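You operate a simulated robot arm through the tools that you are given. There is no shell and no other tool. Be economical: measure what you need, move in short steps, check, and stop when the job is done.

The job below is to be done with a simulated robot arm. You get a single attempt, and the scene is never put back.

Task
Put the jar with the green lid in the beige carton's middle cell, then close and tape it.
Fine: tape with the yellow slider and park it again; free the clamp.

It is judged by the outcome, as a careful person would: the job done as asked, and still so three seconds after it is handed in. It fails if anything else is knocked over, pushed out of place, dropped, spilled or broken. Lids that push on must go on centred and level and be pressed home; caps that screw on are set level and turned clockwise until they are tight.

Robot
A 6-joint arm with a two-finger parallel gripper, fixed in place. Base frame: the origin is at the foot of the arm, x ahead of it, y to its left, z up; the work surface is at about z = 0. Lengths are in m, angles in rad, forces in N, time in s.
With the tool pointing down near the work surface it reaches from about 0.14 to 0.58 m from the base axis. Its first joint turns from -1.152 to 1.152 rad. Payload 2.1 kg.
Tool frame: the origin (TCP) lies between the finger pads and is the grasp point; the fingertips stand 0.03 m ahead of it; z points along the fingers, y is the line along which they close. Largest opening 0.094 m; finger width 0.028, thickness 0.01; the body of the gripper, 0.05 by 0.096 m, starts 0.055 m behind the TCP.
Orientation is that of the tool frame in the base frame, as [roll, pitch, yaw] about the fixed x, y, z axes, in that order (R = Rz(yaw) Ry(pitch) Rx(roll)). With the fingers straight down and closing along the base's y, the tool's x points along the base's -x, its y along +y and its z along -z.

Tools
- The arm moves only by the tool drive_tool. Its argument "motion" is a list that holds one entry, the list of rows, each a list of 7 numbers: the shift along the tool's x, y, z in units of 400 mm (1.0 is 400 mm), then the turn, a rotation vector about the tool's x, y, z in units of 120 degrees (1.0 is 120 degrees), then the finger opening in m, from 0 to 0.094. In form: [[[x, y, z, ax, ay, az, hand], ...]]. A call has 1 to 12 rows; each row is the pose to reach, as a shift and turn from the pose commanded when the call began, along the tool's axes at that moment. A call with a number of a shift or a turn outside -1 to 1 is refused whole. Rows are played at 5 a second. More than 0.05 m and 0.15 rad between two rows, or a gripper value outside its range, and nothing of the call is played. Where a pose cannot be reached the arm comes as near as it can. A force on the tool above 70 N (or 10 N above the force at the start of the call, whichever is more), or a blocked arm, ends the call early, and 0.2 s more pass. The fingers move at their own pace (about 0.072 m/s each) and stop on an object; they squeeze with about 20 N. The grip force told is the motor's: it shows also when the fingers shut on nothing. Time passes only in rows, and 0.2 s behind the last, so rows that repeat a pose let the fingers close. The reply holds the time, the measured pose of the TCP, the force on the tool along the base axes, the opening and the grip force, in the units named above and with some noise, with the torque about the TCP (base axes, N m) and any sound that the robot's microphone picked up.
- Cameras (640 x 400 px; columns grow to the right, rows downward): "scene" is fixed at [0.0653, -0.3981, 0.4624]; the picture's right is [0.54, -0.84, 0.00], its down [-0.64, -0.41, -0.66] and it looks along [0.55, 0.35, -0.75] (base axes); focal length 214 px, centre (320, 200). "wrist" rides on the gripper at [0.076, 0.014, -0.102] in the tool frame; the picture's right is [-0.18, 0.98, 0.00], its down [-0.75, -0.14, -0.64] and it looks along [-0.63, -0.12, 0.77] (tool axes); focal length 243 px, centre (320, 200). There is no depth. A picture from a camera that has moved, and an enlarged one, comes with that camera's place and axes in the base frame and with its lens.
- capture(camera): a new picture of that camera. It takes no simulated time.
- zoom(camera, box): a new picture of the part [left, top, right, bottom] of that camera's present view, enlarged. It takes no simulated time.
- job_done(): hands the job in; it is judged then, once.

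Go step by step. Nothing tells you positions but the pictures and the camera data: compare them with the known pose of the tool, close in by small moves and look again before you grip or let go. The budget is 120 turns and 76 pictures, counting those below and the enlarged ones. Unless the task says otherwise, let go and move clear before handing in, and close with one line.

The tools are called after "Call:" by a JSON object that holds its "name" and its "arguments". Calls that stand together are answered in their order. drive_tool: Moves the arm, as the interface text tells. Its arguments: {"type":"object","properties":{"motion":{"type":"array","items":{"type":"array","items":{"type":"array","items":{"type":"number"}}}}},"required":["motion"]} The other tools are called the same way: capture (camera) takes a picture; zoom (camera, box) takes an enlarged picture of a part of a camera's view; job_done () hands the job in.

At the start:

```text
clock: 0.0
eef_pos: [0.3257, 0.0387, 0.3496]
tcp_rot: [3.14, 0.0, -3.141]
wrist_force: [-0.4, -0.1, 0.2]
moment: [-0.06, 0.0, 0.01]
finger_gap: 0.0941
gripper_force: 0.1
```

scene: 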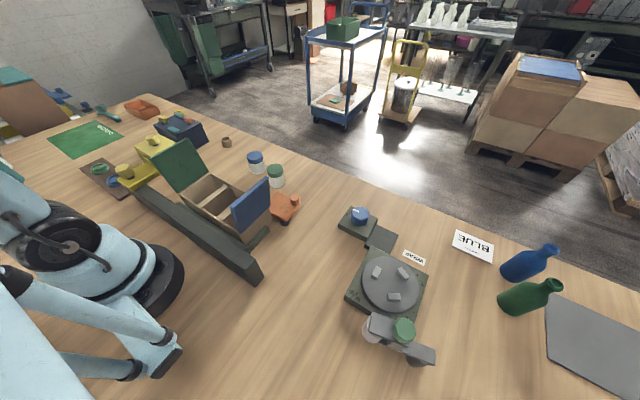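
wrist: 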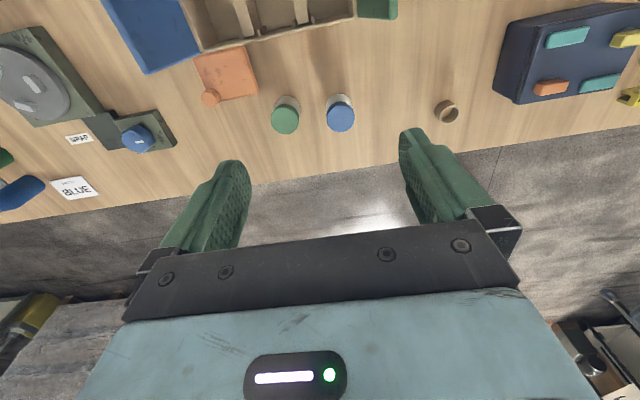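

I see a carton with a green flap and a blue flap, jars with green and blue lids, a yellow slider on a rail and other fixtures. I'll zoom in for detail first.

Call:
{"name": "zoom", "arguments": {"camera": "scene", "box": [70, 90, 310, 290]}}

Call:
{"name": "zoom", "arguments": {"camera": "scene", "box": [320, 190, 450, 380]}}

Call:
{"name": "zoom", "arguments": {"camera": "wrist", "box": [80, 0, 480, 160]}}

```text
2.00 times, centred on (190, 190) of scene
camera zoom: at [0.0653, -0.3981, 0.4624], right [0.54, -0.84, 0.0], down [-0.64, -0.41, -0.66], along [0.55, 0.35, -0.75], focal length 429 px, centre (580, 220)
```

zoom: 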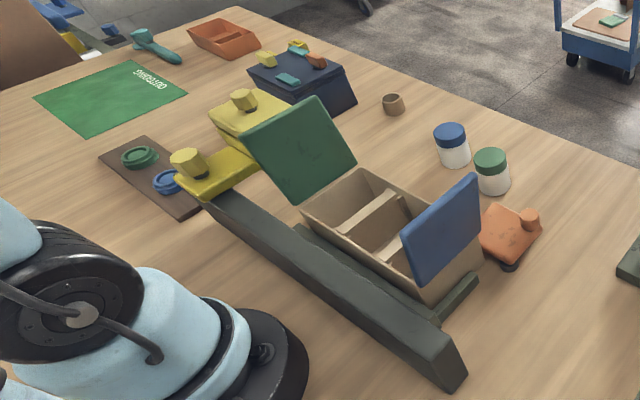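

```text
2.11 times, centred on (385, 285) of scene
camera zoom: at [0.0653, -0.3981, 0.4624], right [0.54, -0.84, 0.0], down [-0.64, -0.41, -0.66], along [0.55, 0.35, -0.75], focal length 452 px, centre (183, 21)
```

zoom: 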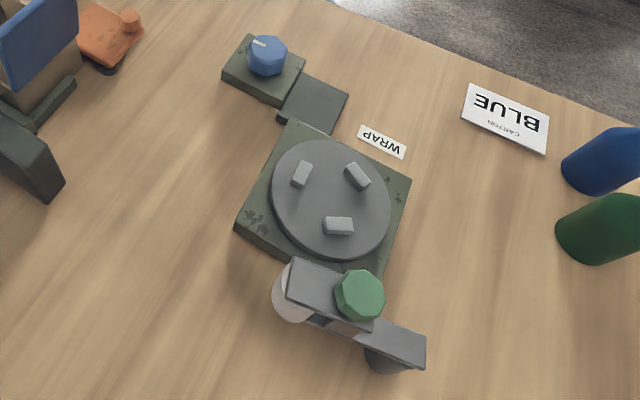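

```text
1.60 times, centred on (280, 80) of wrist
camera zoom: at [0.2488, 0.0536, 0.4518], right [0.18, 0.98, 0.0], down [0.75, -0.14, 0.64], along [0.63, -0.12, -0.77], focal length 388 px, centre (384, 392)
```

zoom: 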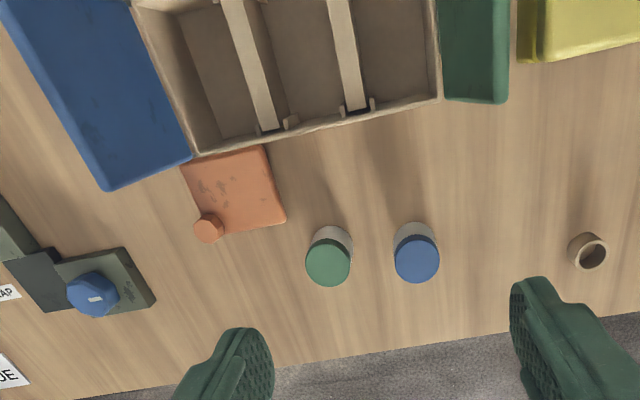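

The jar with the green lid is at about (0.39, -0.035). I need to identify the clamp, the flaps and the slider in more detail.

Call:
{"name": "zoom", "arguments": {"camera": "scene", "box": [445, 225, 505, 265]}}

Call:
{"name": "zoom", "arguments": {"camera": "scene", "box": [170, 150, 310, 240]}}

Call:
{"name": "zoom", "arguments": {"camera": "scene", "box": [80, 115, 220, 205]}}

```text
10.00 times, centred on (475, 245) of scene
camera zoom: at [0.0653, -0.3981, 0.4624], right [0.54, -0.84, 0.0], down [-0.64, -0.41, -0.66], along [0.55, 0.35, -0.75], focal length 2145 px, centre (-1230, -250)
```

zoom: 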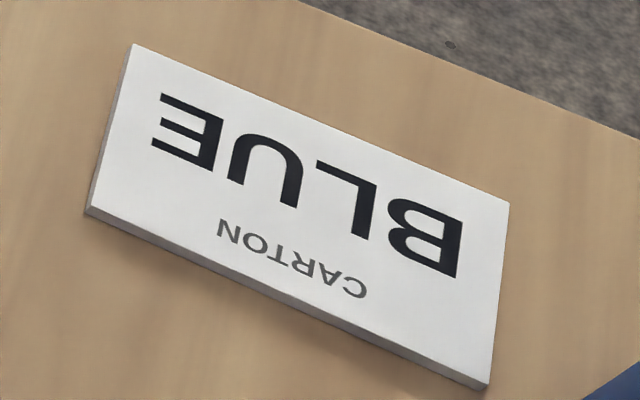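

```text
4.44 times, centred on (240, 195) of scene
camera zoom: at [0.0653, -0.3981, 0.4624], right [0.54, -0.84, 0.0], down [-0.64, -0.41, -0.66], along [0.55, 0.35, -0.75], focal length 953 px, centre (676, 222)
```

zoom: 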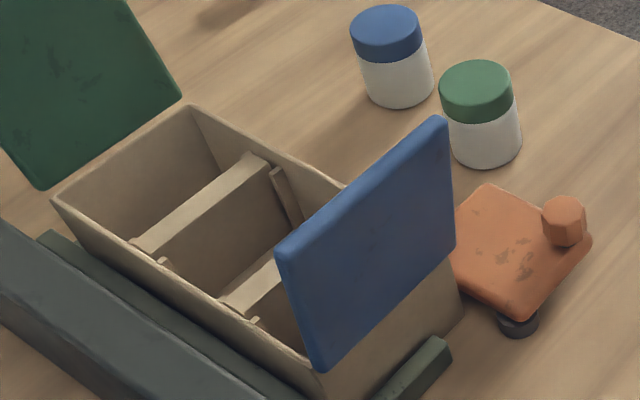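

```text
4.44 times, centred on (150, 160) of scene
camera zoom: at [0.0653, -0.3981, 0.4624], right [0.54, -0.84, 0.0], down [-0.64, -0.41, -0.66], along [0.55, 0.35, -0.75], focal length 953 px, centre (1076, 378)
```

zoom: 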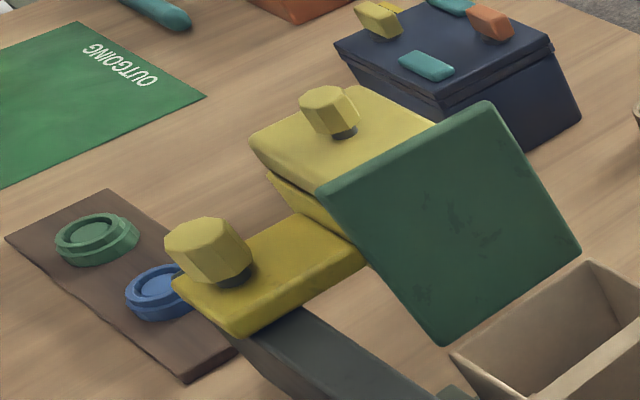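

"CARTON BLUE" and "WRAP" are cards that I don't think relate to this job's steps. I'll turn the gripper 90° so its fingers will later close along x, and look along +y over the carton and slider from above.

Call:
{"name": "drive_tool", "arguments": {"motion": [[[0.021, -0.0185, -0.006, 0, 0, -0.0625, 0.094], [0.042, -0.037, -0.012, 0, 0, -0.125, 0.094], [0.063, -0.0555, -0.018, 0, 0, -0.1875, 0.094], [0.084, -0.074, -0.024, 0, 0, -0.25, 0.094], [0.105, -0.0925, -0.03, 0, 0, -0.3125, 0.094], [0.126, -0.111, -0.036, 0, 0, -0.375, 0.094], [0.147, -0.1295, -0.042, 0, 0, -0.4375, 0.094], [0.168, -0.148, -0.048, 0, 0, -0.5, 0.094], [0.189, -0.1665, -0.054, 0, 0, -0.5625, 0.094], [0.21, -0.185, -0.06, 0, 0, -0.625, 0.094], [0.231, -0.2035, -0.066, 0, 0, -0.6875, 0.094], [0.252, -0.222, -0.072, 0, 0, -0.75, 0.094]]]}}

Call:
{"name": "capture", "arguments": {"camera": "wrist"}}

```text
clock: 2.6
eef_pos: [0.2257, -0.0504, 0.378]
tcp_rot: [3.14, 0.0, -1.571]
wrist_force: [0.2, -0.2, -0.4]
moment: [0.01, 0.0, 0.03]
finger_gap: 0.0938
gripper_force: 0.0
```

```text
67 pictures are left
camera wrist: at [0.2105, -0.1257, 0.4807], right [-0.98, 0.18, 0.0], down [0.14, 0.75, 0.64], along [0.12, 0.63, -0.77], focal length 243 px, centre (320, 200)
```

wrist: 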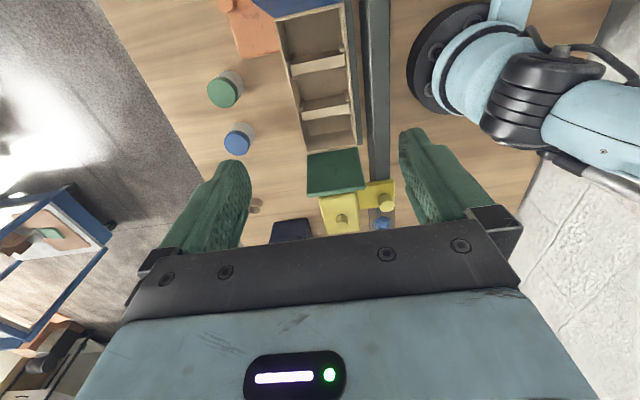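

Call:
{"name": "zoom", "arguments": {"camera": "wrist", "box": [280, 120, 420, 240]}}

Call:
{"name": "zoom", "arguments": {"camera": "wrist", "box": [200, 0, 400, 140]}}

```text
3.33 times, centred on (350, 180) of wrist
camera zoom: at [0.2105, -0.1257, 0.4807], right [-0.98, 0.18, 0.0], down [0.14, 0.75, 0.64], along [0.12, 0.63, -0.77], focal length 809 px, centre (220, 267)
```

zoom: 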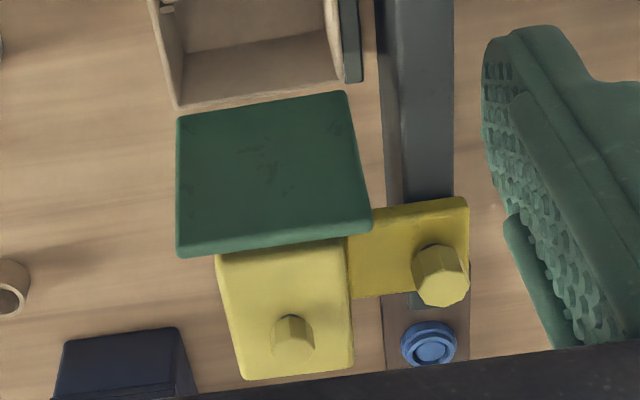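

```text
2.86 times, centred on (300, 70) of wrist
camera zoom: at [0.2105, -0.1257, 0.4807], right [-0.98, 0.18, 0.0], down [0.14, 0.75, 0.64], along [0.12, 0.63, -0.77], focal length 693 px, centre (377, 571)
```

zoom: 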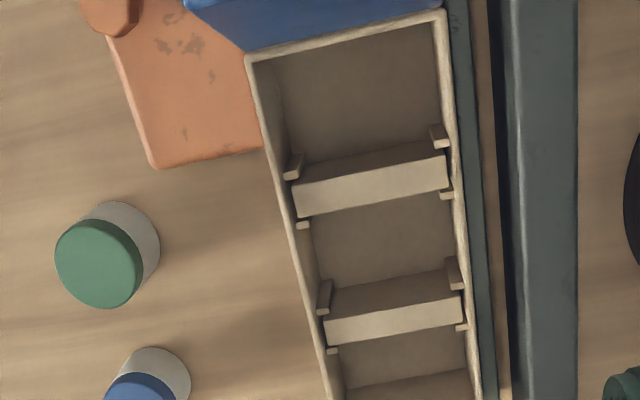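

The slider's carriage and head are parked at +y, the carton stands against a fence, and the orange plate beside it must be the clamp. I'll take a closer look at the clamp.

Call:
{"name": "drive_tool", "arguments": {"motion": [[[0.055, -0.0375, 0.06, 0, 0, 0, 0.094], [0.11, -0.075, 0.12, 0, 0, 0, 0.094], [0.165, -0.1125, 0.18, 0, 0, 0, 0.094], [0.22, -0.15, 0.24, 0, 0, 0, 0.094], [0.275, -0.1875, 0.3, 0, 0, 0, 0.094]]]}}

Call:
{"name": "capture", "arguments": {"camera": "wrist"}}

Call:
{"name": "capture", "arguments": {"camera": "scene"}}

```text
clock: 3.8
eef_pos: [0.3013, -0.1588, 0.2563]
tcp_rot: [3.14, 0.0, -1.57]
wrist_force: [1.0, 0.0, -0.3]
moment: [0.0, -0.01, 0.03]
finger_gap: 0.094
gripper_force: 0.0
```

```text
64 pictures are left
camera wrist: at [0.2852, -0.2358, 0.3589], right [-0.98, 0.18, 0.0], down [0.14, 0.75, 0.64], along [0.12, 0.63, -0.77], focal length 243 px, centre (320, 200)
```

wrist: 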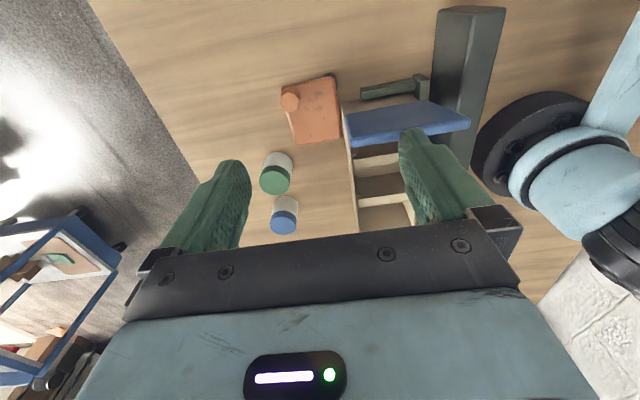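

```text
63 pictures are left
```

scene: 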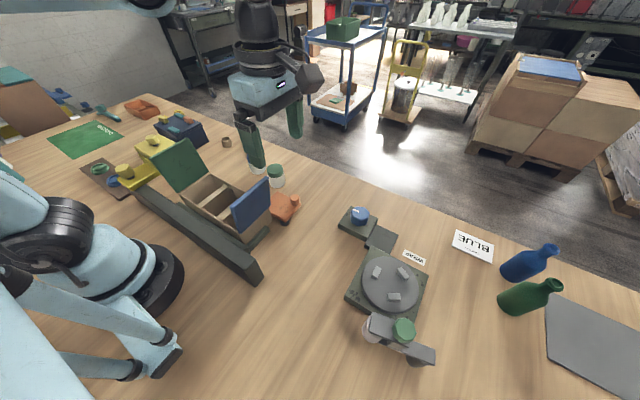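

Call:
{"name": "zoom", "arguments": {"camera": "wrist", "box": [250, 50, 410, 150]}}

Call:
{"name": "zoom", "arguments": {"camera": "scene", "box": [260, 180, 310, 230]}}

```text
4.00 times, centred on (330, 100) of wrist
camera zoom: at [0.2852, -0.2358, 0.3589], right [-0.98, 0.18, 0.0], down [0.14, 0.75, 0.64], along [0.12, 0.63, -0.77], focal length 970 px, centre (280, 600)
```

zoom: 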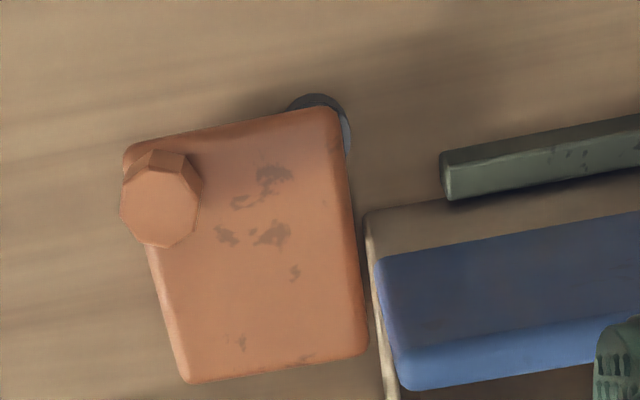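

```text
8.00 times, centred on (285, 205) of scene
camera zoom: at [0.0653, -0.3981, 0.4624], right [0.54, -0.84, 0.0], down [-0.64, -0.41, -0.66], along [0.55, 0.35, -0.75], focal length 1716 px, centre (600, 160)
```

zoom: 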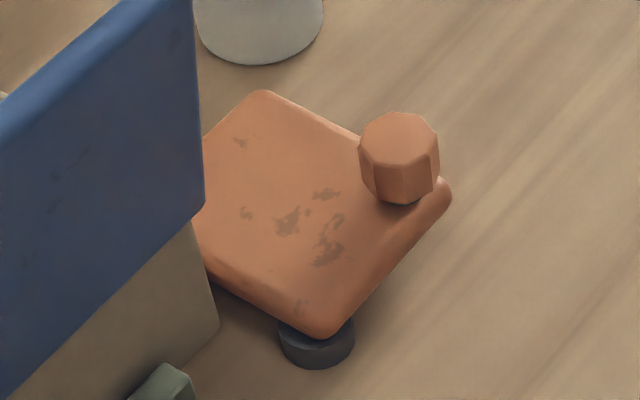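

The clamp plate pivots on a post by the carton's -y corner with its knob at +x, and it lies against the carton, so it looks engaged. Next I'll go over the green-lid jar at about (0.393, -0.035).

Call:
{"name": "drive_tool", "arguments": {"motion": [[[-0.0775, -0.0575, 0.054, 0, 0, 0, 0.094], [-0.155, -0.115, 0.108, 0, 0, 0, 0.094], [-0.2325, -0.1725, 0.162, 0, 0, 0, 0.094], [-0.31, -0.23, 0.216, 0, 0, 0, 0.094]]]}}

Call:
{"name": "capture", "arguments": {"camera": "wrist"}}

Call:
{"name": "zoom", "arguments": {"camera": "scene", "box": [220, 100, 340, 200]}}

```text
clock: 4.8
eef_pos: [0.392, -0.0349, 0.1713]
tcp_rot: [3.141, 0.0, -1.573]
wrist_force: [0.4, 1.0, -0.3]
moment: [0.02, 0.02, 0.02]
finger_gap: 0.0939
gripper_force: 0.1
```

```text
60 pictures are left
camera wrist: at [0.3765, -0.1112, 0.2728], right [-0.98, 0.19, 0.0], down [0.14, 0.75, 0.64], along [0.12, 0.63, -0.77], focal length 243 px, centre (320, 200)
```

wrist: 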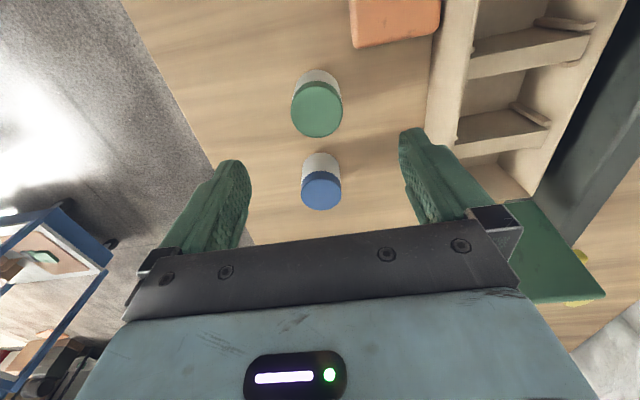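

```text
4.00 times, centred on (280, 150) of scene
camera zoom: at [0.0653, -0.3982, 0.4624], right [0.54, -0.84, 0.0], down [-0.64, -0.41, -0.66], along [0.55, 0.35, -0.75], focal length 858 px, centre (480, 400)
```

zoom: 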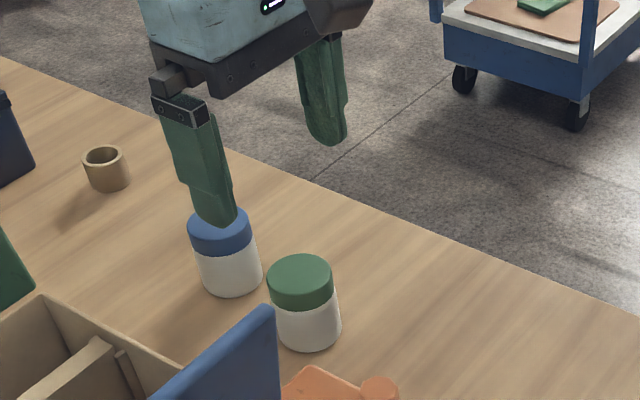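

The jar is confirmed at (0.394, -0.033), about 0.046 m across. I'll descend over it and grip.

Call:
{"name": "drive_tool", "arguments": {"motion": [[[-0.005, -0.005, 0.09, 0, 0, 0, 0.09], [-0.005, -0.005, 0.18, 0, 0, 0, 0.085], [-0.005, -0.005, 0.278, 0, 0, 0, 0.08], [-0.005, -0.005, 0.278, 0, 0, 0, 0.06], [-0.005, -0.005, 0.278, 0, 0, 0, 0.03], [-0.005, -0.005, 0.278, 0, 0, 0, 0.03], [-0.005, -0.005, 0.278, 0, 0, 0, 0.03]]]}}

Call:
{"name": "zoom", "arguments": {"camera": "scene", "box": [220, 100, 340, 200]}}

```text
clock: 6.4
eef_pos: [0.394, -0.0313, 0.0601]
tcp_rot: [-3.141, 0.002, -1.569]
wrist_force: [-0.1, -0.1, 0.2]
moment: [0.0, -0.03, -0.01]
finger_gap: 0.0462
gripper_force: 19.7
```

```text
4.00 times, centred on (280, 150) of scene
camera zoom: at [0.0653, -0.3981, 0.4624], right [0.54, -0.84, 0.0], down [-0.64, -0.41, -0.66], along [0.55, 0.35, -0.75], focal length 858 px, centre (480, 400)
```

zoom: 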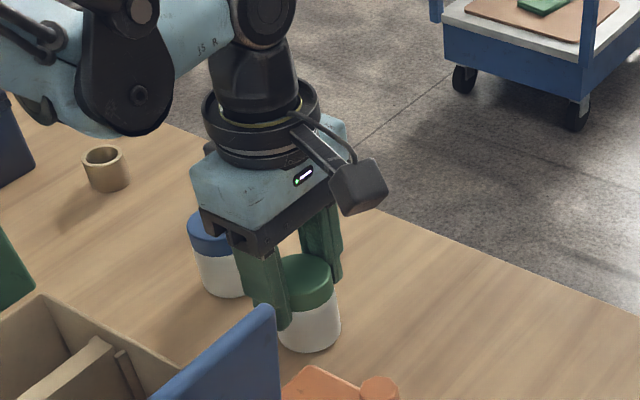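

The jar is gripped. I'll lift it to z≈0.2 and carry it over the middle cell, which I put at about (0.228, -0.012).

Call:
{"name": "drive_tool", "arguments": {"motion": [[[0, 0, -0.1, 0, 0, 0, 0.03], [0, 0, -0.2, 0, 0, 0, 0.03], [0, 0, -0.3, 0, 0, 0, 0.03], [0, 0, -0.37, 0, 0, 0, 0.03], [-0.012, 0.1, -0.37, 0, 0, 0, 0.03], [-0.024, 0.2, -0.37, 0, 0, 0, 0.03], [-0.036, 0.3, -0.37, 0, 0, 0, 0.03], [-0.048, 0.4, -0.37, 0, 0, 0, 0.03], [-0.048, 0.415, -0.37, 0, 0, 0, 0.03]]]}}

Call:
{"name": "capture", "arguments": {"camera": "wrist"}}

Call:
{"name": "capture", "arguments": {"camera": "scene"}}

```text
clock: 8.4
eef_pos: [0.2281, -0.014, 0.2086]
tcp_rot: [-3.141, 0.0, -1.573]
wrist_force: [0.3, 0.6, -1.7]
moment: [0.02, 0.01, 0.01]
finger_gap: 0.0461
gripper_force: 20.1
```

```text
57 pictures are left
camera wrist: at [0.2123, -0.0894, 0.3108], right [-0.98, 0.18, 0.0], down [0.14, 0.75, 0.64], along [0.12, 0.63, -0.77], focal length 243 px, centre (320, 200)
```

wrist: 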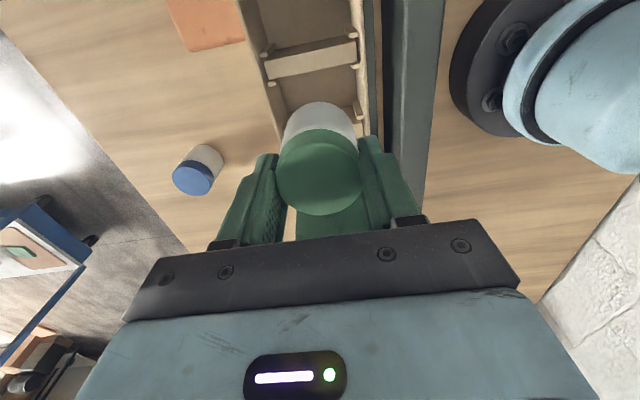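

```text
56 pictures are left
```

scene: 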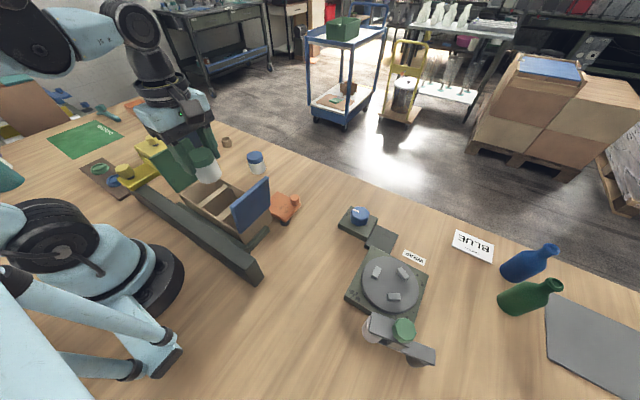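

Call:
{"name": "zoom", "arguments": {"camera": "wrist", "box": [220, 0, 420, 130]}}

Call:
{"name": "zoom", "arguments": {"camera": "scene", "box": [140, 100, 280, 240]}}

```text
3.08 times, centred on (320, 65) of wrist
camera zoom: at [0.2123, -0.0894, 0.3108], right [-0.98, 0.18, 0.0], down [0.14, 0.75, 0.64], along [0.12, 0.63, -0.77], focal length 746 px, centre (320, 615)
```

zoom: 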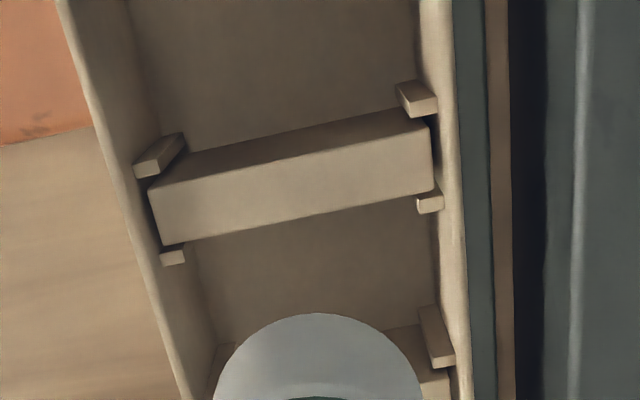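

```text
2.86 times, centred on (210, 170) of scene
camera zoom: at [0.0653, -0.3981, 0.4624], right [0.54, -0.84, 0.0], down [-0.64, -0.41, -0.66], along [0.55, 0.35, -0.75], focal length 613 px, centre (634, 286)
```

zoom: 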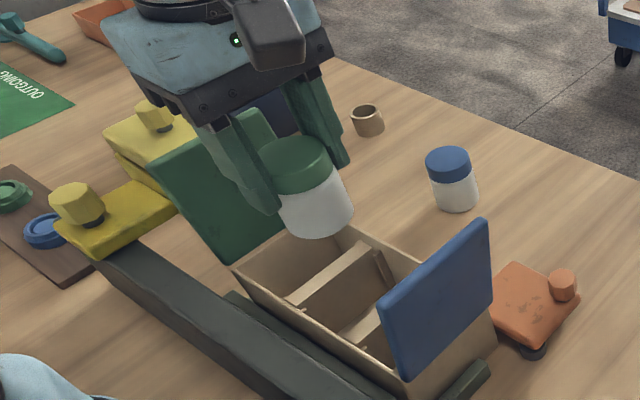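

Jar is above the cell and the free gap in y is about -0.039 to 0.017, so I'll aim for y = -0.011. I'll lower it to just above the rim and check.

Call:
{"name": "drive_tool", "arguments": {"motion": [[[-0.0075, 0, 0.06, 0, 0, 0, 0.03], [-0.0075, 0, 0.12, 0, 0, 0, 0.03], [-0.0075, 0, 0.175, 0, 0, 0, 0.03]]]}}

Call:
{"name": "zoom", "arguments": {"camera": "wrist", "box": [200, 0, 440, 220]}}

Call:
{"name": "zoom", "arguments": {"camera": "scene", "box": [160, 120, 280, 240]}}

```text
clock: 9.2
eef_pos: [0.2279, -0.0103, 0.1388]
tcp_rot: [3.141, 0.0, -1.571]
wrist_force: [-0.3, 0.0, -1.7]
moment: [0.0, 0.04, -0.01]
finger_gap: 0.0461
gripper_force: 20.3
```

```text
1.82 times, centred on (320, 110) of wrist
camera zoom: at [0.2133, -0.0861, 0.2407], right [-0.98, 0.18, 0.0], down [0.14, 0.75, 0.64], along [0.12, 0.63, -0.77], focal length 441 px, centre (320, 364)
```

zoom: 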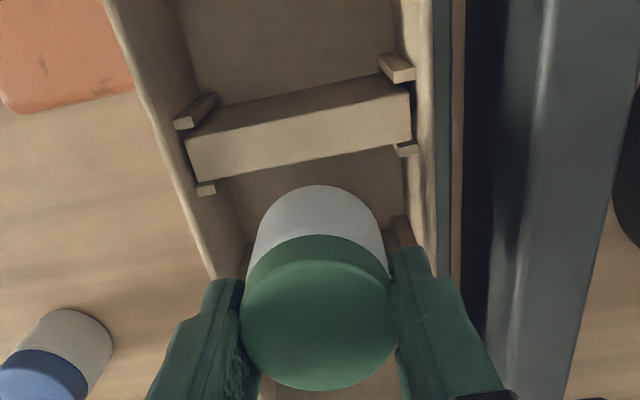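

```text
3.33 times, centred on (220, 180) of scene
camera zoom: at [0.0653, -0.3981, 0.4624], right [0.54, -0.84, 0.0], down [-0.64, -0.41, -0.66], along [0.55, 0.35, -0.75], focal length 715 px, centre (653, 267)
```

zoom: 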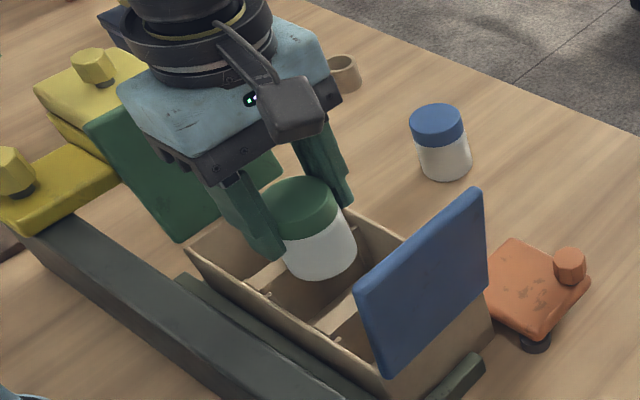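

The jar's lower edges clear both dividers by a few mm. I'll lower it into the cell slowly.

Call:
{"name": "drive_tool", "arguments": {"motion": [[[0.0025, 0, 0.03, 0, 0, 0, 0.03], [0.0025, 0, 0.06, 0, 0, 0, 0.03], [0.0025, 0, 0.09, 0, 0, 0, 0.03], [0.0025, 0, 0.12, 0, 0, 0, 0.03], [0.0025, 0, 0.15, 0, 0, 0, 0.03], [0.0025, 0, 0.165, 0, 0, 0, 0.03], [0.0025, 0, 0.175, 0, 0, 0, 0.03]]]}}

Call:
{"name": "zoom", "arguments": {"camera": "scene", "box": [160, 120, 280, 240]}}

```text
clock: 10.8
eef_pos: [0.228, -0.0115, 0.0689]
tcp_rot: [3.141, 0.001, -1.572]
wrist_force: [-0.5, -0.3, 0.1]
moment: [0.0, -0.01, 0.01]
finger_gap: 0.0462
gripper_force: 19.9
```

```text
3.33 times, centred on (220, 180) of scene
camera zoom: at [0.0653, -0.3981, 0.4624], right [0.54, -0.84, 0.0], down [-0.64, -0.41, -0.66], along [0.55, 0.35, -0.75], focal length 715 px, centre (653, 267)
```

zoom: 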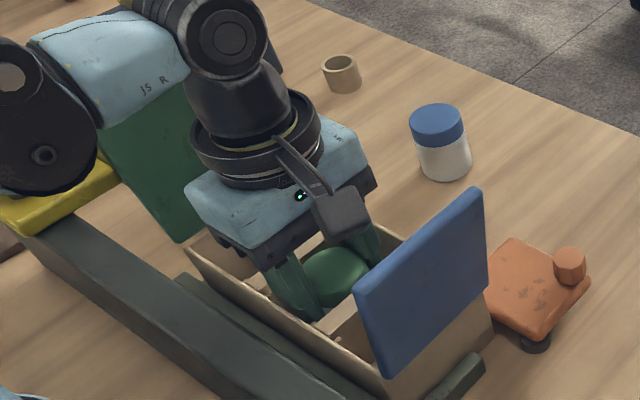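

The weight has come off the wrist, so the jar is near the floor. I'll press down a few mm to confirm, then open slightly.

Call:
{"name": "drive_tool", "arguments": {"motion": [[[0, 0, 0.005, 0, 0, 0, 0.03], [0, 0, 0.0075, 0, 0, 0, 0.03]]]}}

```text
clock: 11.4
eef_pos: [0.2284, -0.0129, 0.0651]
tcp_rot: [-3.141, 0.001, -1.57]
wrist_force: [-0.3, -0.5, -1.7]
moment: [0.02, 0.0, 0.0]
finger_gap: 0.0465
gripper_force: 19.7
```

Call:
{"name": "drive_tool", "arguments": {"motion": [[[0, 0, 0.004, 0, 0, 0, 0.03], [0, 0, 0.008, 0, 0, 0, 0.03]]]}}

```text
clock: 12.0
eef_pos: [0.2285, -0.0131, 0.0625]
tcp_rot: [-3.141, 0.0, -1.571]
wrist_force: [-1.9, 0.7, 14.7]
moment: [0.02, 0.11, -0.02]
finger_gap: 0.0465
gripper_force: 20.0
```

The jar is on the carton floor. I'll open a little and lift straight out.

Call:
{"name": "drive_tool", "arguments": {"motion": [[[0, 0, -0.003, 0, 0, 0, 0.06], [0, 0, -0.003, 0, 0, 0, 0.06], [0, 0, -0.05, 0, 0, 0, 0.06], [0, 0, -0.11, 0, 0, 0, 0.06], [0, 0, -0.2, 0, 0, 0, 0.06], [0, 0, -0.3, 0, 0, 0, 0.06], [0, 0, -0.4, 0, 0, 0, 0.06], [0, 0, -0.5, 0, 0, 0, 0.06]]]}}

Call:
{"name": "capture", "arguments": {"camera": "wrist"}}

Call:
{"name": "zoom", "arguments": {"camera": "scene", "box": [80, 110, 300, 260]}}

```text
clock: 13.8
eef_pos: [0.2282, -0.0114, 0.2625]
tcp_rot: [3.141, 0.001, -1.572]
wrist_force: [-0.1, -0.4, -0.7]
moment: [-0.01, 0.0, -0.02]
finger_gap: 0.0601
gripper_force: 0.0
```

```text
50 pictures are left
camera wrist: at [0.2116, -0.087, 0.3653], right [-0.98, 0.18, 0.0], down [0.14, 0.75, 0.64], along [0.12, 0.63, -0.77], focal length 243 px, centre (320, 200)
```

wrist: 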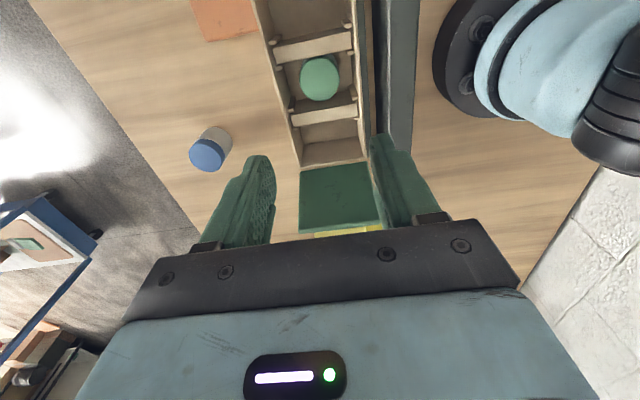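

```text
2.67 times, centred on (190, 185) of scene
camera zoom: at [0.0653, -0.3981, 0.4624], right [0.54, -0.84, 0.0], down [-0.64, -0.41, -0.66], along [0.55, 0.35, -0.75], focal length 572 px, centre (667, 240)
```

zoom: 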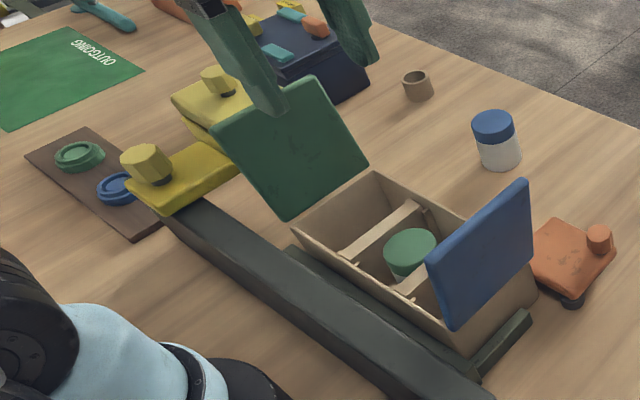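

The jar is in the middle cell. Both flaps lean slightly outward, each about 0.1 m long. I'll close the fingers, go outside the blue flap and lower to push it over.

Call:
{"name": "drive_tool", "arguments": {"motion": [[[0.1, 0, 0, 0, 0, 0, 0.03], [0.2, 0, 0, 0, 0, 0, 0.0], [0.3, 0, 0, 0, 0, 0, 0.0], [0.4, 0, 0, 0, 0, 0, 0.0], [0.5, 0, 0, 0, 0, 0, 0.0], [0.5, 0, 0.11, 0, 0, 0, 0.0], [0.5, 0, 0.219, 0, 0, 0, 0.0]]]}}

Call:
{"name": "zoom", "arguments": {"camera": "scene", "box": [160, 110, 340, 260]}}

Call:
{"name": "capture", "arguments": {"camera": "wrist"}}

```text
clock: 15.4
eef_pos: [0.2258, -0.2146, 0.1725]
tcp_rot: [3.14, 0.001, -1.572]
wrist_force: [1.4, -0.5, -0.1]
moment: [-0.02, 0.02, -0.02]
finger_gap: 0.0001
gripper_force: 19.8
```

```text
2.67 times, centred on (250, 185) of scene
camera zoom: at [0.0653, -0.3982, 0.4624], right [0.54, -0.84, 0.0], down [-0.64, -0.41, -0.66], along [0.55, 0.35, -0.75], focal length 572 px, centre (507, 240)
```

zoom: 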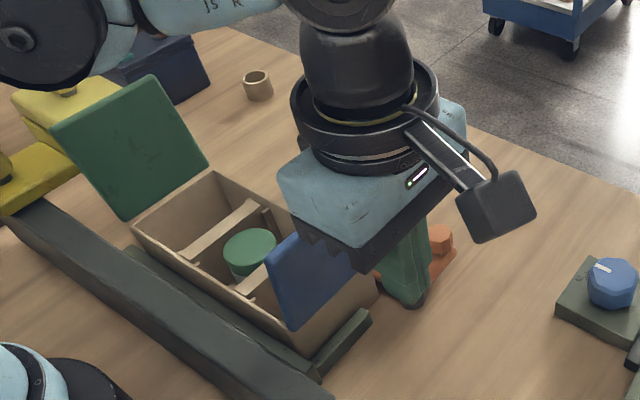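

```text
47 pictures are left
camera wrist: at [0.2109, -0.2917, 0.2754], right [-0.98, 0.18, 0.0], down [0.14, 0.75, 0.64], along [0.12, 0.63, -0.77], focal length 243 px, centre (320, 200)
```

wrist: 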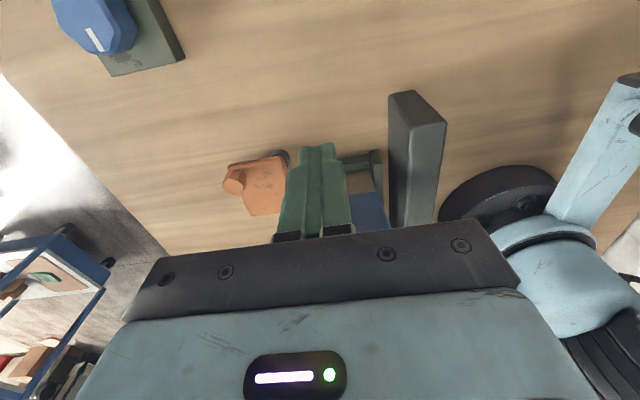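

Call:
{"name": "drive_tool", "arguments": {"motion": [[[-0.08, 0.0, -0.006, 0, 0, 0, 0.0], [-0.15, 0.0, -0.006, 0, 0, 0, 0.0], [-0.1865, 0.0, -0.006, 0, 0, 0, 0.0], [-0.2465, 0, 0.005, 0, 0, 0, 0.0], [-0.275, 0, 0.02, 0, 0, 0, 0.0], [-0.3015, 0, 0.039, 0, 0, 0, 0.0]]]}}

Call:
{"name": "zoom", "arguments": {"camera": "scene", "box": [160, 110, 340, 260]}}

```text
clock: 16.8
eef_pos: [0.2277, -0.0934, 0.1594]
tcp_rot: [3.141, 0.0, -1.57]
wrist_force: [0.7, -0.8, -0.1]
moment: [0.02, 0.01, 0.0]
finger_gap: 0.0
gripper_force: 19.9
```

```text
2.67 times, centred on (250, 185) of scene
camera zoom: at [0.0653, -0.3981, 0.4624], right [0.54, -0.84, 0.0], down [-0.64, -0.41, -0.66], along [0.55, 0.35, -0.75], focal length 572 px, centre (507, 240)
```

zoom: 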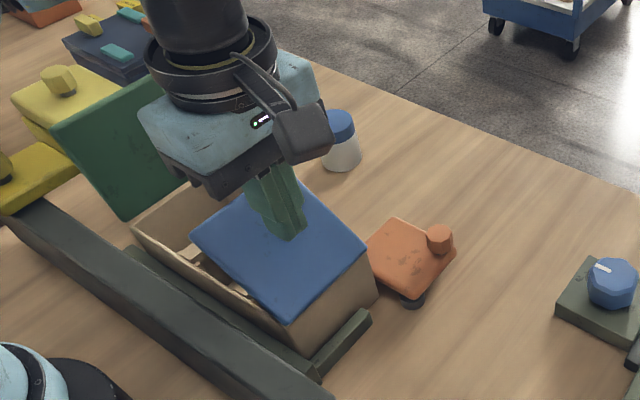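

Call:
{"name": "drive_tool", "arguments": {"motion": [[[-0.023, 0, 0.025, 0, 0, 0, 0.0], [-0.046, 0, 0.051, 0, 0, 0, 0.0], [-0.0685, 0, 0.0935, 0, 0, 0, 0.0], [-0.0785, 0, 0.1235, 0, 0, 0, 0.0], [-0.0785, 0, 0.133, 0, 0, 0, 0.0]]]}}

Call:
{"name": "zoom", "arguments": {"camera": "scene", "box": [160, 110, 340, 260]}}

```text
clock: 18.0
eef_pos: [0.2293, -0.0609, 0.1092]
tcp_rot: [3.134, -0.003, -1.57]
wrist_force: [-6.4, 4.6, 45.4]
moment: [-0.47, 0.23, -0.06]
finger_gap: 0.0003
gripper_force: 20.1
stopped in row 5: the force on the tool passed its limit at 84 N (the readings are from after the stop); the commanded pose is now the measured one
```

```text
2.67 times, centred on (250, 185) of scene
camera zoom: at [0.0652, -0.3981, 0.4624], right [0.54, -0.84, 0.0], down [-0.63, -0.41, -0.66], along [0.55, 0.35, -0.75], focal length 572 px, centre (507, 240)
```

zoom: 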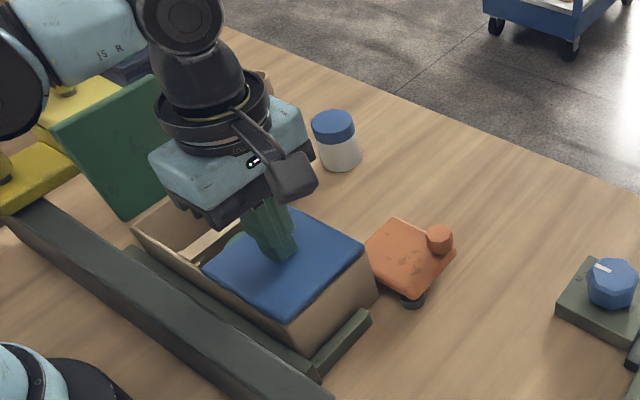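

The blue flap is down flat. I'll lift off and look at the green flap and the gap to the slider head behind it.

Call:
{"name": "drive_tool", "arguments": {"motion": [[[0, 0, -0.05, 0, 0, 0, 0.0], [0, 0, -0.15, 0, 0, 0, 0.0], [0, 0, -0.25, 0, 0, 0, 0.0], [0, 0, -0.35, 0, 0, 0, 0.0], [-0.07, 0, -0.45, 0, 0, 0, 0.0]]]}}

Call:
{"name": "capture", "arguments": {"camera": "wrist"}}

Call:
{"name": "zoom", "arguments": {"camera": "scene", "box": [90, 110, 300, 260]}}

```text
clock: 19.2
eef_pos: [0.231, -0.0311, 0.2881]
tcp_rot: [3.135, -0.001, -1.57]
wrist_force: [-0.7, 0.0, 0.5]
moment: [0.0, -0.01, 0.02]
finger_gap: 0.0
gripper_force: 20.1
```

```text
44 pictures are left
camera wrist: at [0.2165, -0.1072, 0.3909], right [-0.98, 0.18, 0.0], down [0.14, 0.75, 0.64], along [0.11, 0.63, -0.77], focal length 243 px, centre (320, 200)
```

wrist: 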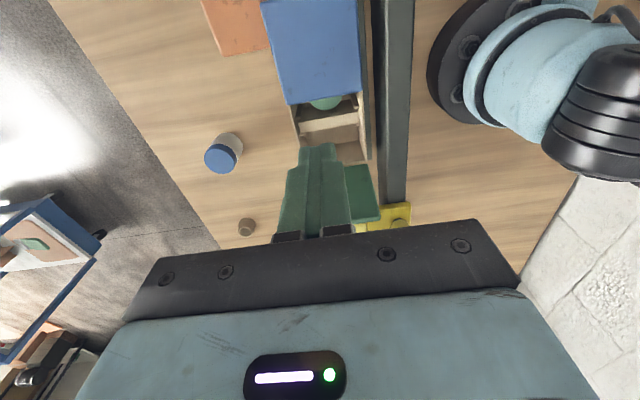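

```text
2.67 times, centred on (195, 185) of scene
camera zoom: at [0.0653, -0.3982, 0.4624], right [0.54, -0.84, 0.0], down [-0.64, -0.41, -0.66], along [0.55, 0.35, -0.75], focal length 572 px, centre (653, 240)
```

zoom: 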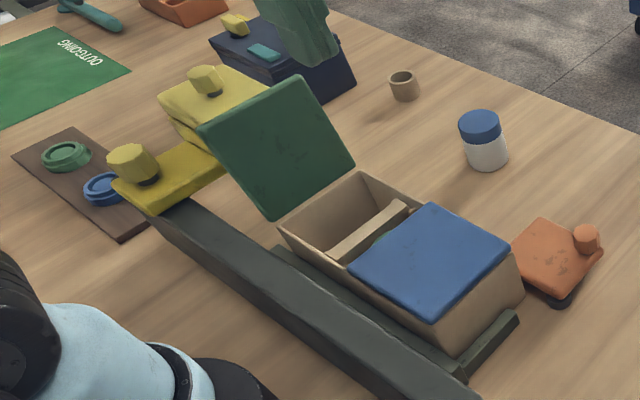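

Call:
{"name": "drive_tool", "arguments": {"motion": [[[-0.1, 0, 0, 0, 0, 0, 0.0], [-0.2, 0, 0, 0, 0, 0, 0.0], [-0.3, 0, 0, 0, 0, 0, 0.0], [-0.4, 0, 0, 0, 0, 0, 0.0], [-0.44, 0, 0, 0, 0, 0, 0.0]]]}}

Call:
{"name": "capture", "arguments": {"camera": "wrist"}}

Call:
{"name": "zoom", "arguments": {"camera": "wrist", "box": [240, 0, 440, 150]}}

```text
clock: 20.4
eef_pos: [0.2305, 0.1441, 0.287]
tcp_rot: [3.137, -0.001, -1.57]
wrist_force: [0.5, 0.9, -0.6]
moment: [0.0, -0.01, -0.03]
finger_gap: 0.0004
gripper_force: 19.6
```

```text
42 pictures are left
camera wrist: at [0.2166, 0.0685, 0.389], right [-0.98, 0.18, 0.0], down [0.14, 0.75, 0.64], along [0.12, 0.63, -0.77], focal length 243 px, centre (320, 200)
```

wrist: 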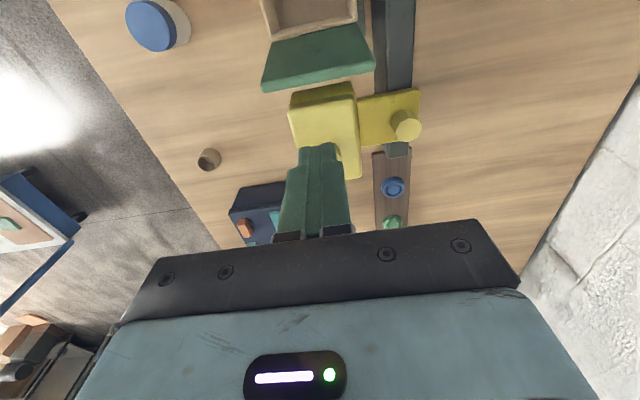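

```text
2.67 times, centred on (340, 75) of wrist
camera zoom: at [0.2166, 0.0685, 0.389], right [-0.98, 0.18, 0.0], down [0.14, 0.75, 0.64], along [0.12, 0.63, -0.77], focal length 647 px, centre (267, 533)
```

zoom: 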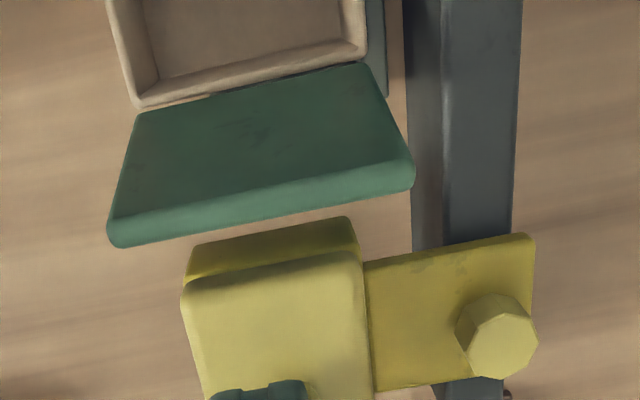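

Slider head spans y≈0.146–0.24 with its top at z≈0.146; the green flap's top edge is at y≈0.121, z≈0.171. I'll lower the tip to z≈0.157, behind the flap's top edge and above the head.

Call:
{"name": "drive_tool", "arguments": {"motion": [[[0, 0, 0.1, 0, 0, 0, 0.0], [0, 0, 0.18, 0, 0, 0, 0.0], [0, 0, 0.22, 0, 0, 0, 0.0], [0, 0, 0.245, 0, 0, 0, 0.0]]]}}

Call:
{"name": "zoom", "arguments": {"camera": "scene", "box": [90, 90, 290, 250]}}

Call:
{"name": "zoom", "arguments": {"camera": "wrist", "box": [220, 20, 440, 240]}}

```text
clock: 21.4
eef_pos: [0.2312, 0.143, 0.1876]
tcp_rot: [3.137, -0.001, -1.571]
wrist_force: [-0.5, 0.1, 0.0]
moment: [0.03, 0.01, 0.06]
finger_gap: 0.0
gripper_force: 19.6
```

```text
2.50 times, centred on (190, 170) of scene
camera zoom: at [0.0653, -0.3981, 0.4624], right [0.54, -0.84, 0.0], down [-0.64, -0.41, -0.66], along [0.55, 0.35, -0.75], focal length 536 px, centre (645, 275)
```

zoom: 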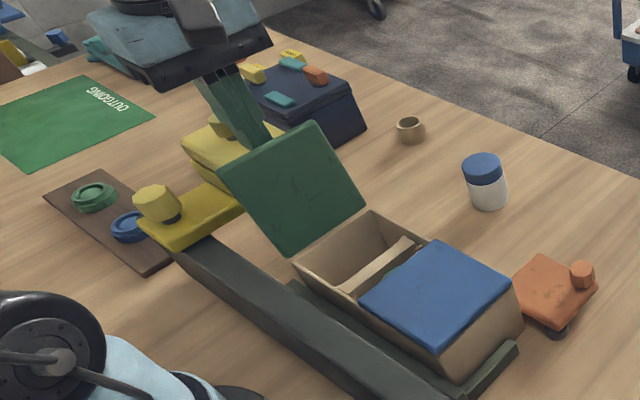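

```text
1.82 times, centred on (330, 130) of wrist
camera zoom: at [0.216, 0.0674, 0.2906], right [-0.98, 0.18, 0.0], down [0.14, 0.75, 0.64], along [0.11, 0.63, -0.77], focal length 441 px, centre (302, 327)
```

zoom: 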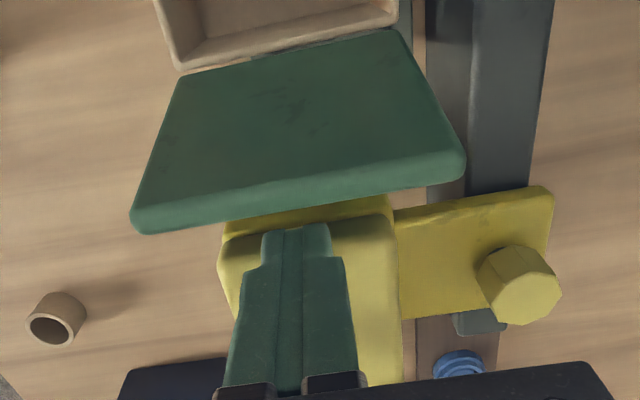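

Call:
{"name": "drive_tool", "arguments": {"motion": [[[0.045, 0, 0, 0, 0, 0, 0], [0.075, 0, 0.012, 0, 0, 0, 0], [0.1075, 0, 0.024, 0, 0, 0, 0], [0.14, 0, 0.03, 0, 0, 0, 0], [0.17, 0, 0.045, 0, 0, 0, 0], [0.195, 0, 0.063, 0, 0, 0, 0], [0.22, 0, 0.088, 0, 0, 0, 0], [0.24, 0, 0.113, 0, 0, 0, 0]]]}}

Call:
{"name": "zoom", "arguments": {"camera": "scene", "box": [90, 90, 290, 250]}}

```text
clock: 23.2
eef_pos: [0.2308, 0.0483, 0.146]
tcp_rot: [3.137, -0.001, -1.572]
wrist_force: [0.9, 0.8, -0.2]
moment: [-0.06, 0.0, -0.01]
finger_gap: 0.0001
gripper_force: 20.2
```

```text
2.50 times, centred on (190, 170) of scene
camera zoom: at [0.0653, -0.3981, 0.4624], right [0.54, -0.84, 0.0], down [-0.64, -0.41, -0.66], along [0.55, 0.35, -0.75], focal length 536 px, centre (645, 275)
```

zoom: 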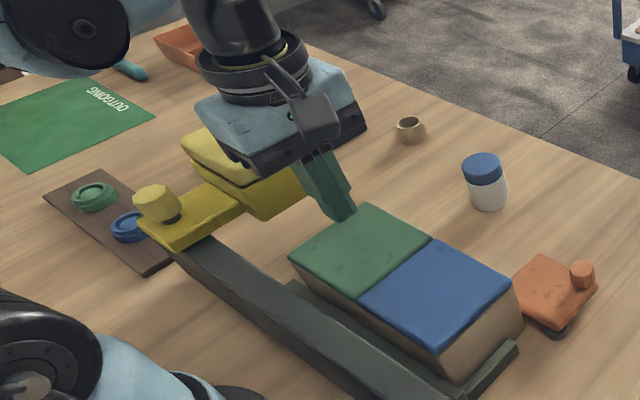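

Both flaps are closed and meet in the middle. Next I'll lift off and study the slider.

Call:
{"name": "drive_tool", "arguments": {"motion": [[[0, 0, -0.1, 0, 0, 0, 0], [0, 0, -0.2, 0, 0, 0, 0.03], [0, 0, -0.3, 0, 0, 0, 0.06], [0, 0, -0.4, 0, 0, 0, 0.06]]]}}

Call:
{"name": "zoom", "arguments": {"camera": "scene", "box": [90, 120, 210, 220]}}

Call:
{"name": "zoom", "arguments": {"camera": "wrist", "box": [220, 0, 480, 220]}}

```text
clock: 24.2
eef_pos: [0.2288, 0.0446, 0.3075]
tcp_rot: [3.136, -0.003, -1.57]
wrist_force: [0.3, 0.7, 0.0]
moment: [0.0, 0.05, 0.05]
finger_gap: 0.0602
gripper_force: 0.0
```

```text
4.00 times, centred on (150, 170) of scene
camera zoom: at [0.0653, -0.3981, 0.4624], right [0.54, -0.84, 0.0], down [-0.64, -0.41, -0.66], along [0.55, 0.35, -0.75], focal length 858 px, centre (1000, 320)
```

zoom: 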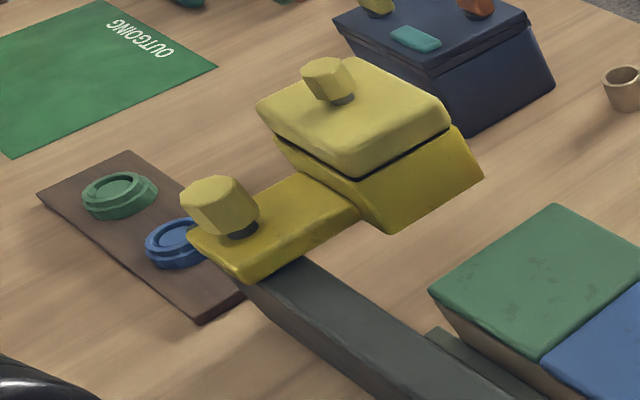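

```text
1.82 times, centred on (350, 110) of wrist
camera zoom: at [0.2144, -0.0295, 0.4088], right [-0.98, 0.18, 0.0], down [0.14, 0.75, 0.64], along [0.11, 0.63, -0.77], focal length 441 px, centre (266, 364)
```

zoom: 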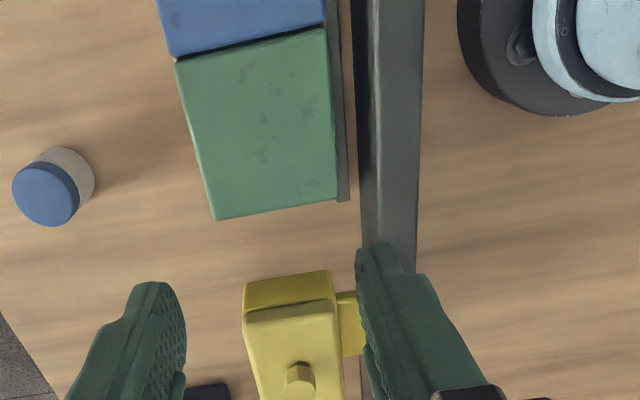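

Slider: the carriage knob is at about (0.14, 0.198), with x near the arm's minimum reach; the head knob is at about (0.228, 0.185, 0.165). I'll turn the gripper so it closes along y, and go over the head knob.

Call:
{"name": "drive_tool", "arguments": {"motion": [[[-0.03, 0, 0.0, 0, 0, 0.0625, 0.06], [-0.06, 0, 0.0, 0, 0, 0.125, 0.06], [-0.09, 0, 0.0, 0, 0, 0.1875, 0.06], [-0.12, 0, 0.0, 0, 0, 0.25, 0.06], [-0.15, 0, 0.0, 0, 0, 0.3125, 0.06], [-0.18, 0, 0.0, 0, 0, 0.375, 0.06], [-0.21, 0, 0.0, 0, 0, 0.4375, 0.06], [-0.24, 0, 0.0, 0, 0, 0.5, 0.06], [-0.27, 0, 0.02, 0, 0, 0.5625, 0.06], [-0.3, 0, 0.04, 0, 0, 0.625, 0.06], [-0.33, 0, 0.07, 0, 0, 0.6875, 0.06], [-0.35, 0, 0.1, 0, 0, 0.75, 0.06]]]}}

Call:
{"name": "capture", "arguments": {"camera": "wrist"}}

Call:
{"name": "zoom", "arguments": {"camera": "scene", "box": [90, 100, 210, 200]}}

```text
clock: 26.8
eef_pos: [0.2301, 0.1895, 0.2647]
tcp_rot: [-3.14, -0.005, 3.142]
wrist_force: [0.5, -0.6, 0.3]
moment: [0.0, 0.01, -0.01]
finger_gap: 0.0599
gripper_force: 0.0
```

```text
35 pictures are left
camera wrist: at [0.1545, 0.203, 0.3683], right [0.19, 0.98, 0.0], down [0.76, -0.14, 0.64], along [0.63, -0.12, -0.77], focal length 243 px, centre (320, 200)
```

wrist: 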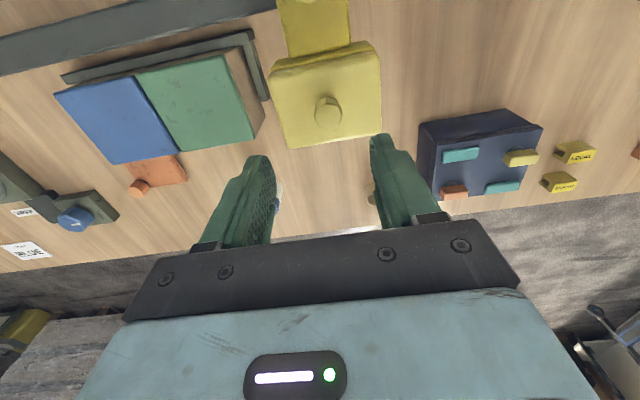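

```text
4.00 times, centred on (150, 150) of scene
camera zoom: at [0.0653, -0.3981, 0.4624], right [0.54, -0.84, 0.0], down [-0.64, -0.41, -0.66], along [0.55, 0.35, -0.75], focal length 858 px, centre (1000, 400)
```

zoom: 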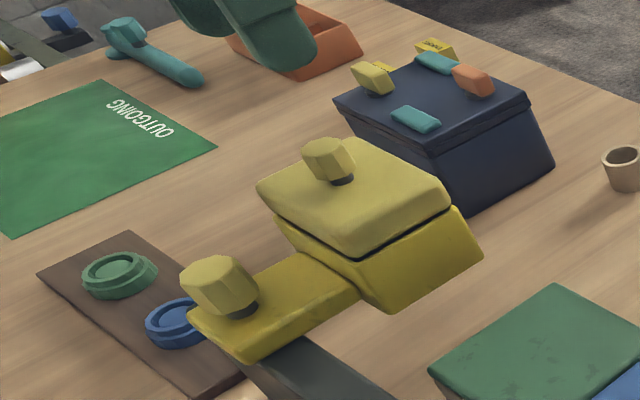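

Call:
{"name": "zoom", "arguments": {"camera": "wrist", "box": [250, 20, 400, 170]}}

```text
2.67 times, centred on (325, 95) of wrist
camera zoom: at [0.1545, 0.203, 0.3683], right [0.19, 0.98, 0.0], down [0.76, -0.14, 0.64], along [0.63, -0.12, -0.77], focal length 647 px, centre (307, 480)
```

zoom: 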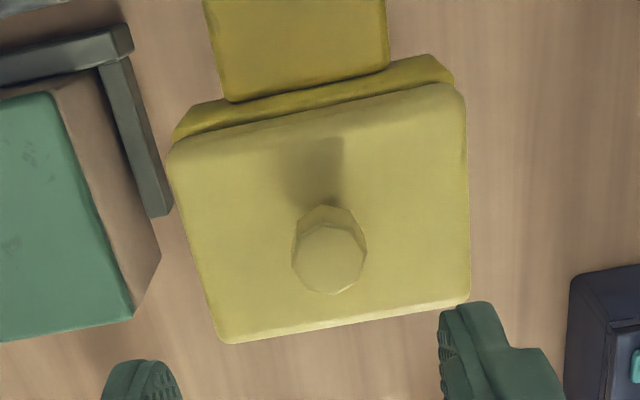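

Head knob: centre (0.230, 0.1955), top z≈0.166, about 0.023 m across. I'll descend and grip it.

Call:
{"name": "drive_tool", "arguments": {"motion": [[[0, 0.015, 0.1, 0, 0, 0, 0.055], [0, 0.015, 0.18, 0, 0, 0, 0.055], [0, 0.015, 0.212, 0, 0, 0, 0.055], [0, 0.015, 0.212, 0, 0, 0, 0.03], [0, 0.015, 0.212, 0, 0, 0, 0.01], [0, 0.015, 0.212, 0, 0, 0, 0.01]]]}}

Call:
{"name": "zoom", "arguments": {"camera": "scene", "box": [90, 100, 210, 200]}}

```text
clock: 28.2
eef_pos: [0.2306, 0.1929, 0.1804]
tcp_rot: [-3.138, -0.006, -3.141]
wrist_force: [-0.8, 0.8, -6.3]
moment: [0.01, -0.03, 0.01]
finger_gap: 0.0228
gripper_force: 44.9
```

```text
4.00 times, centred on (150, 150) of scene
camera zoom: at [0.0653, -0.3981, 0.4624], right [0.54, -0.84, 0.0], down [-0.64, -0.41, -0.66], along [0.55, 0.35, -0.75], focal length 858 px, centre (1000, 400)
```

zoom: 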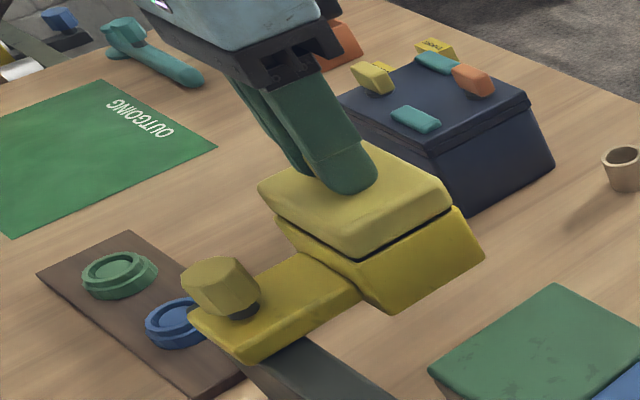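

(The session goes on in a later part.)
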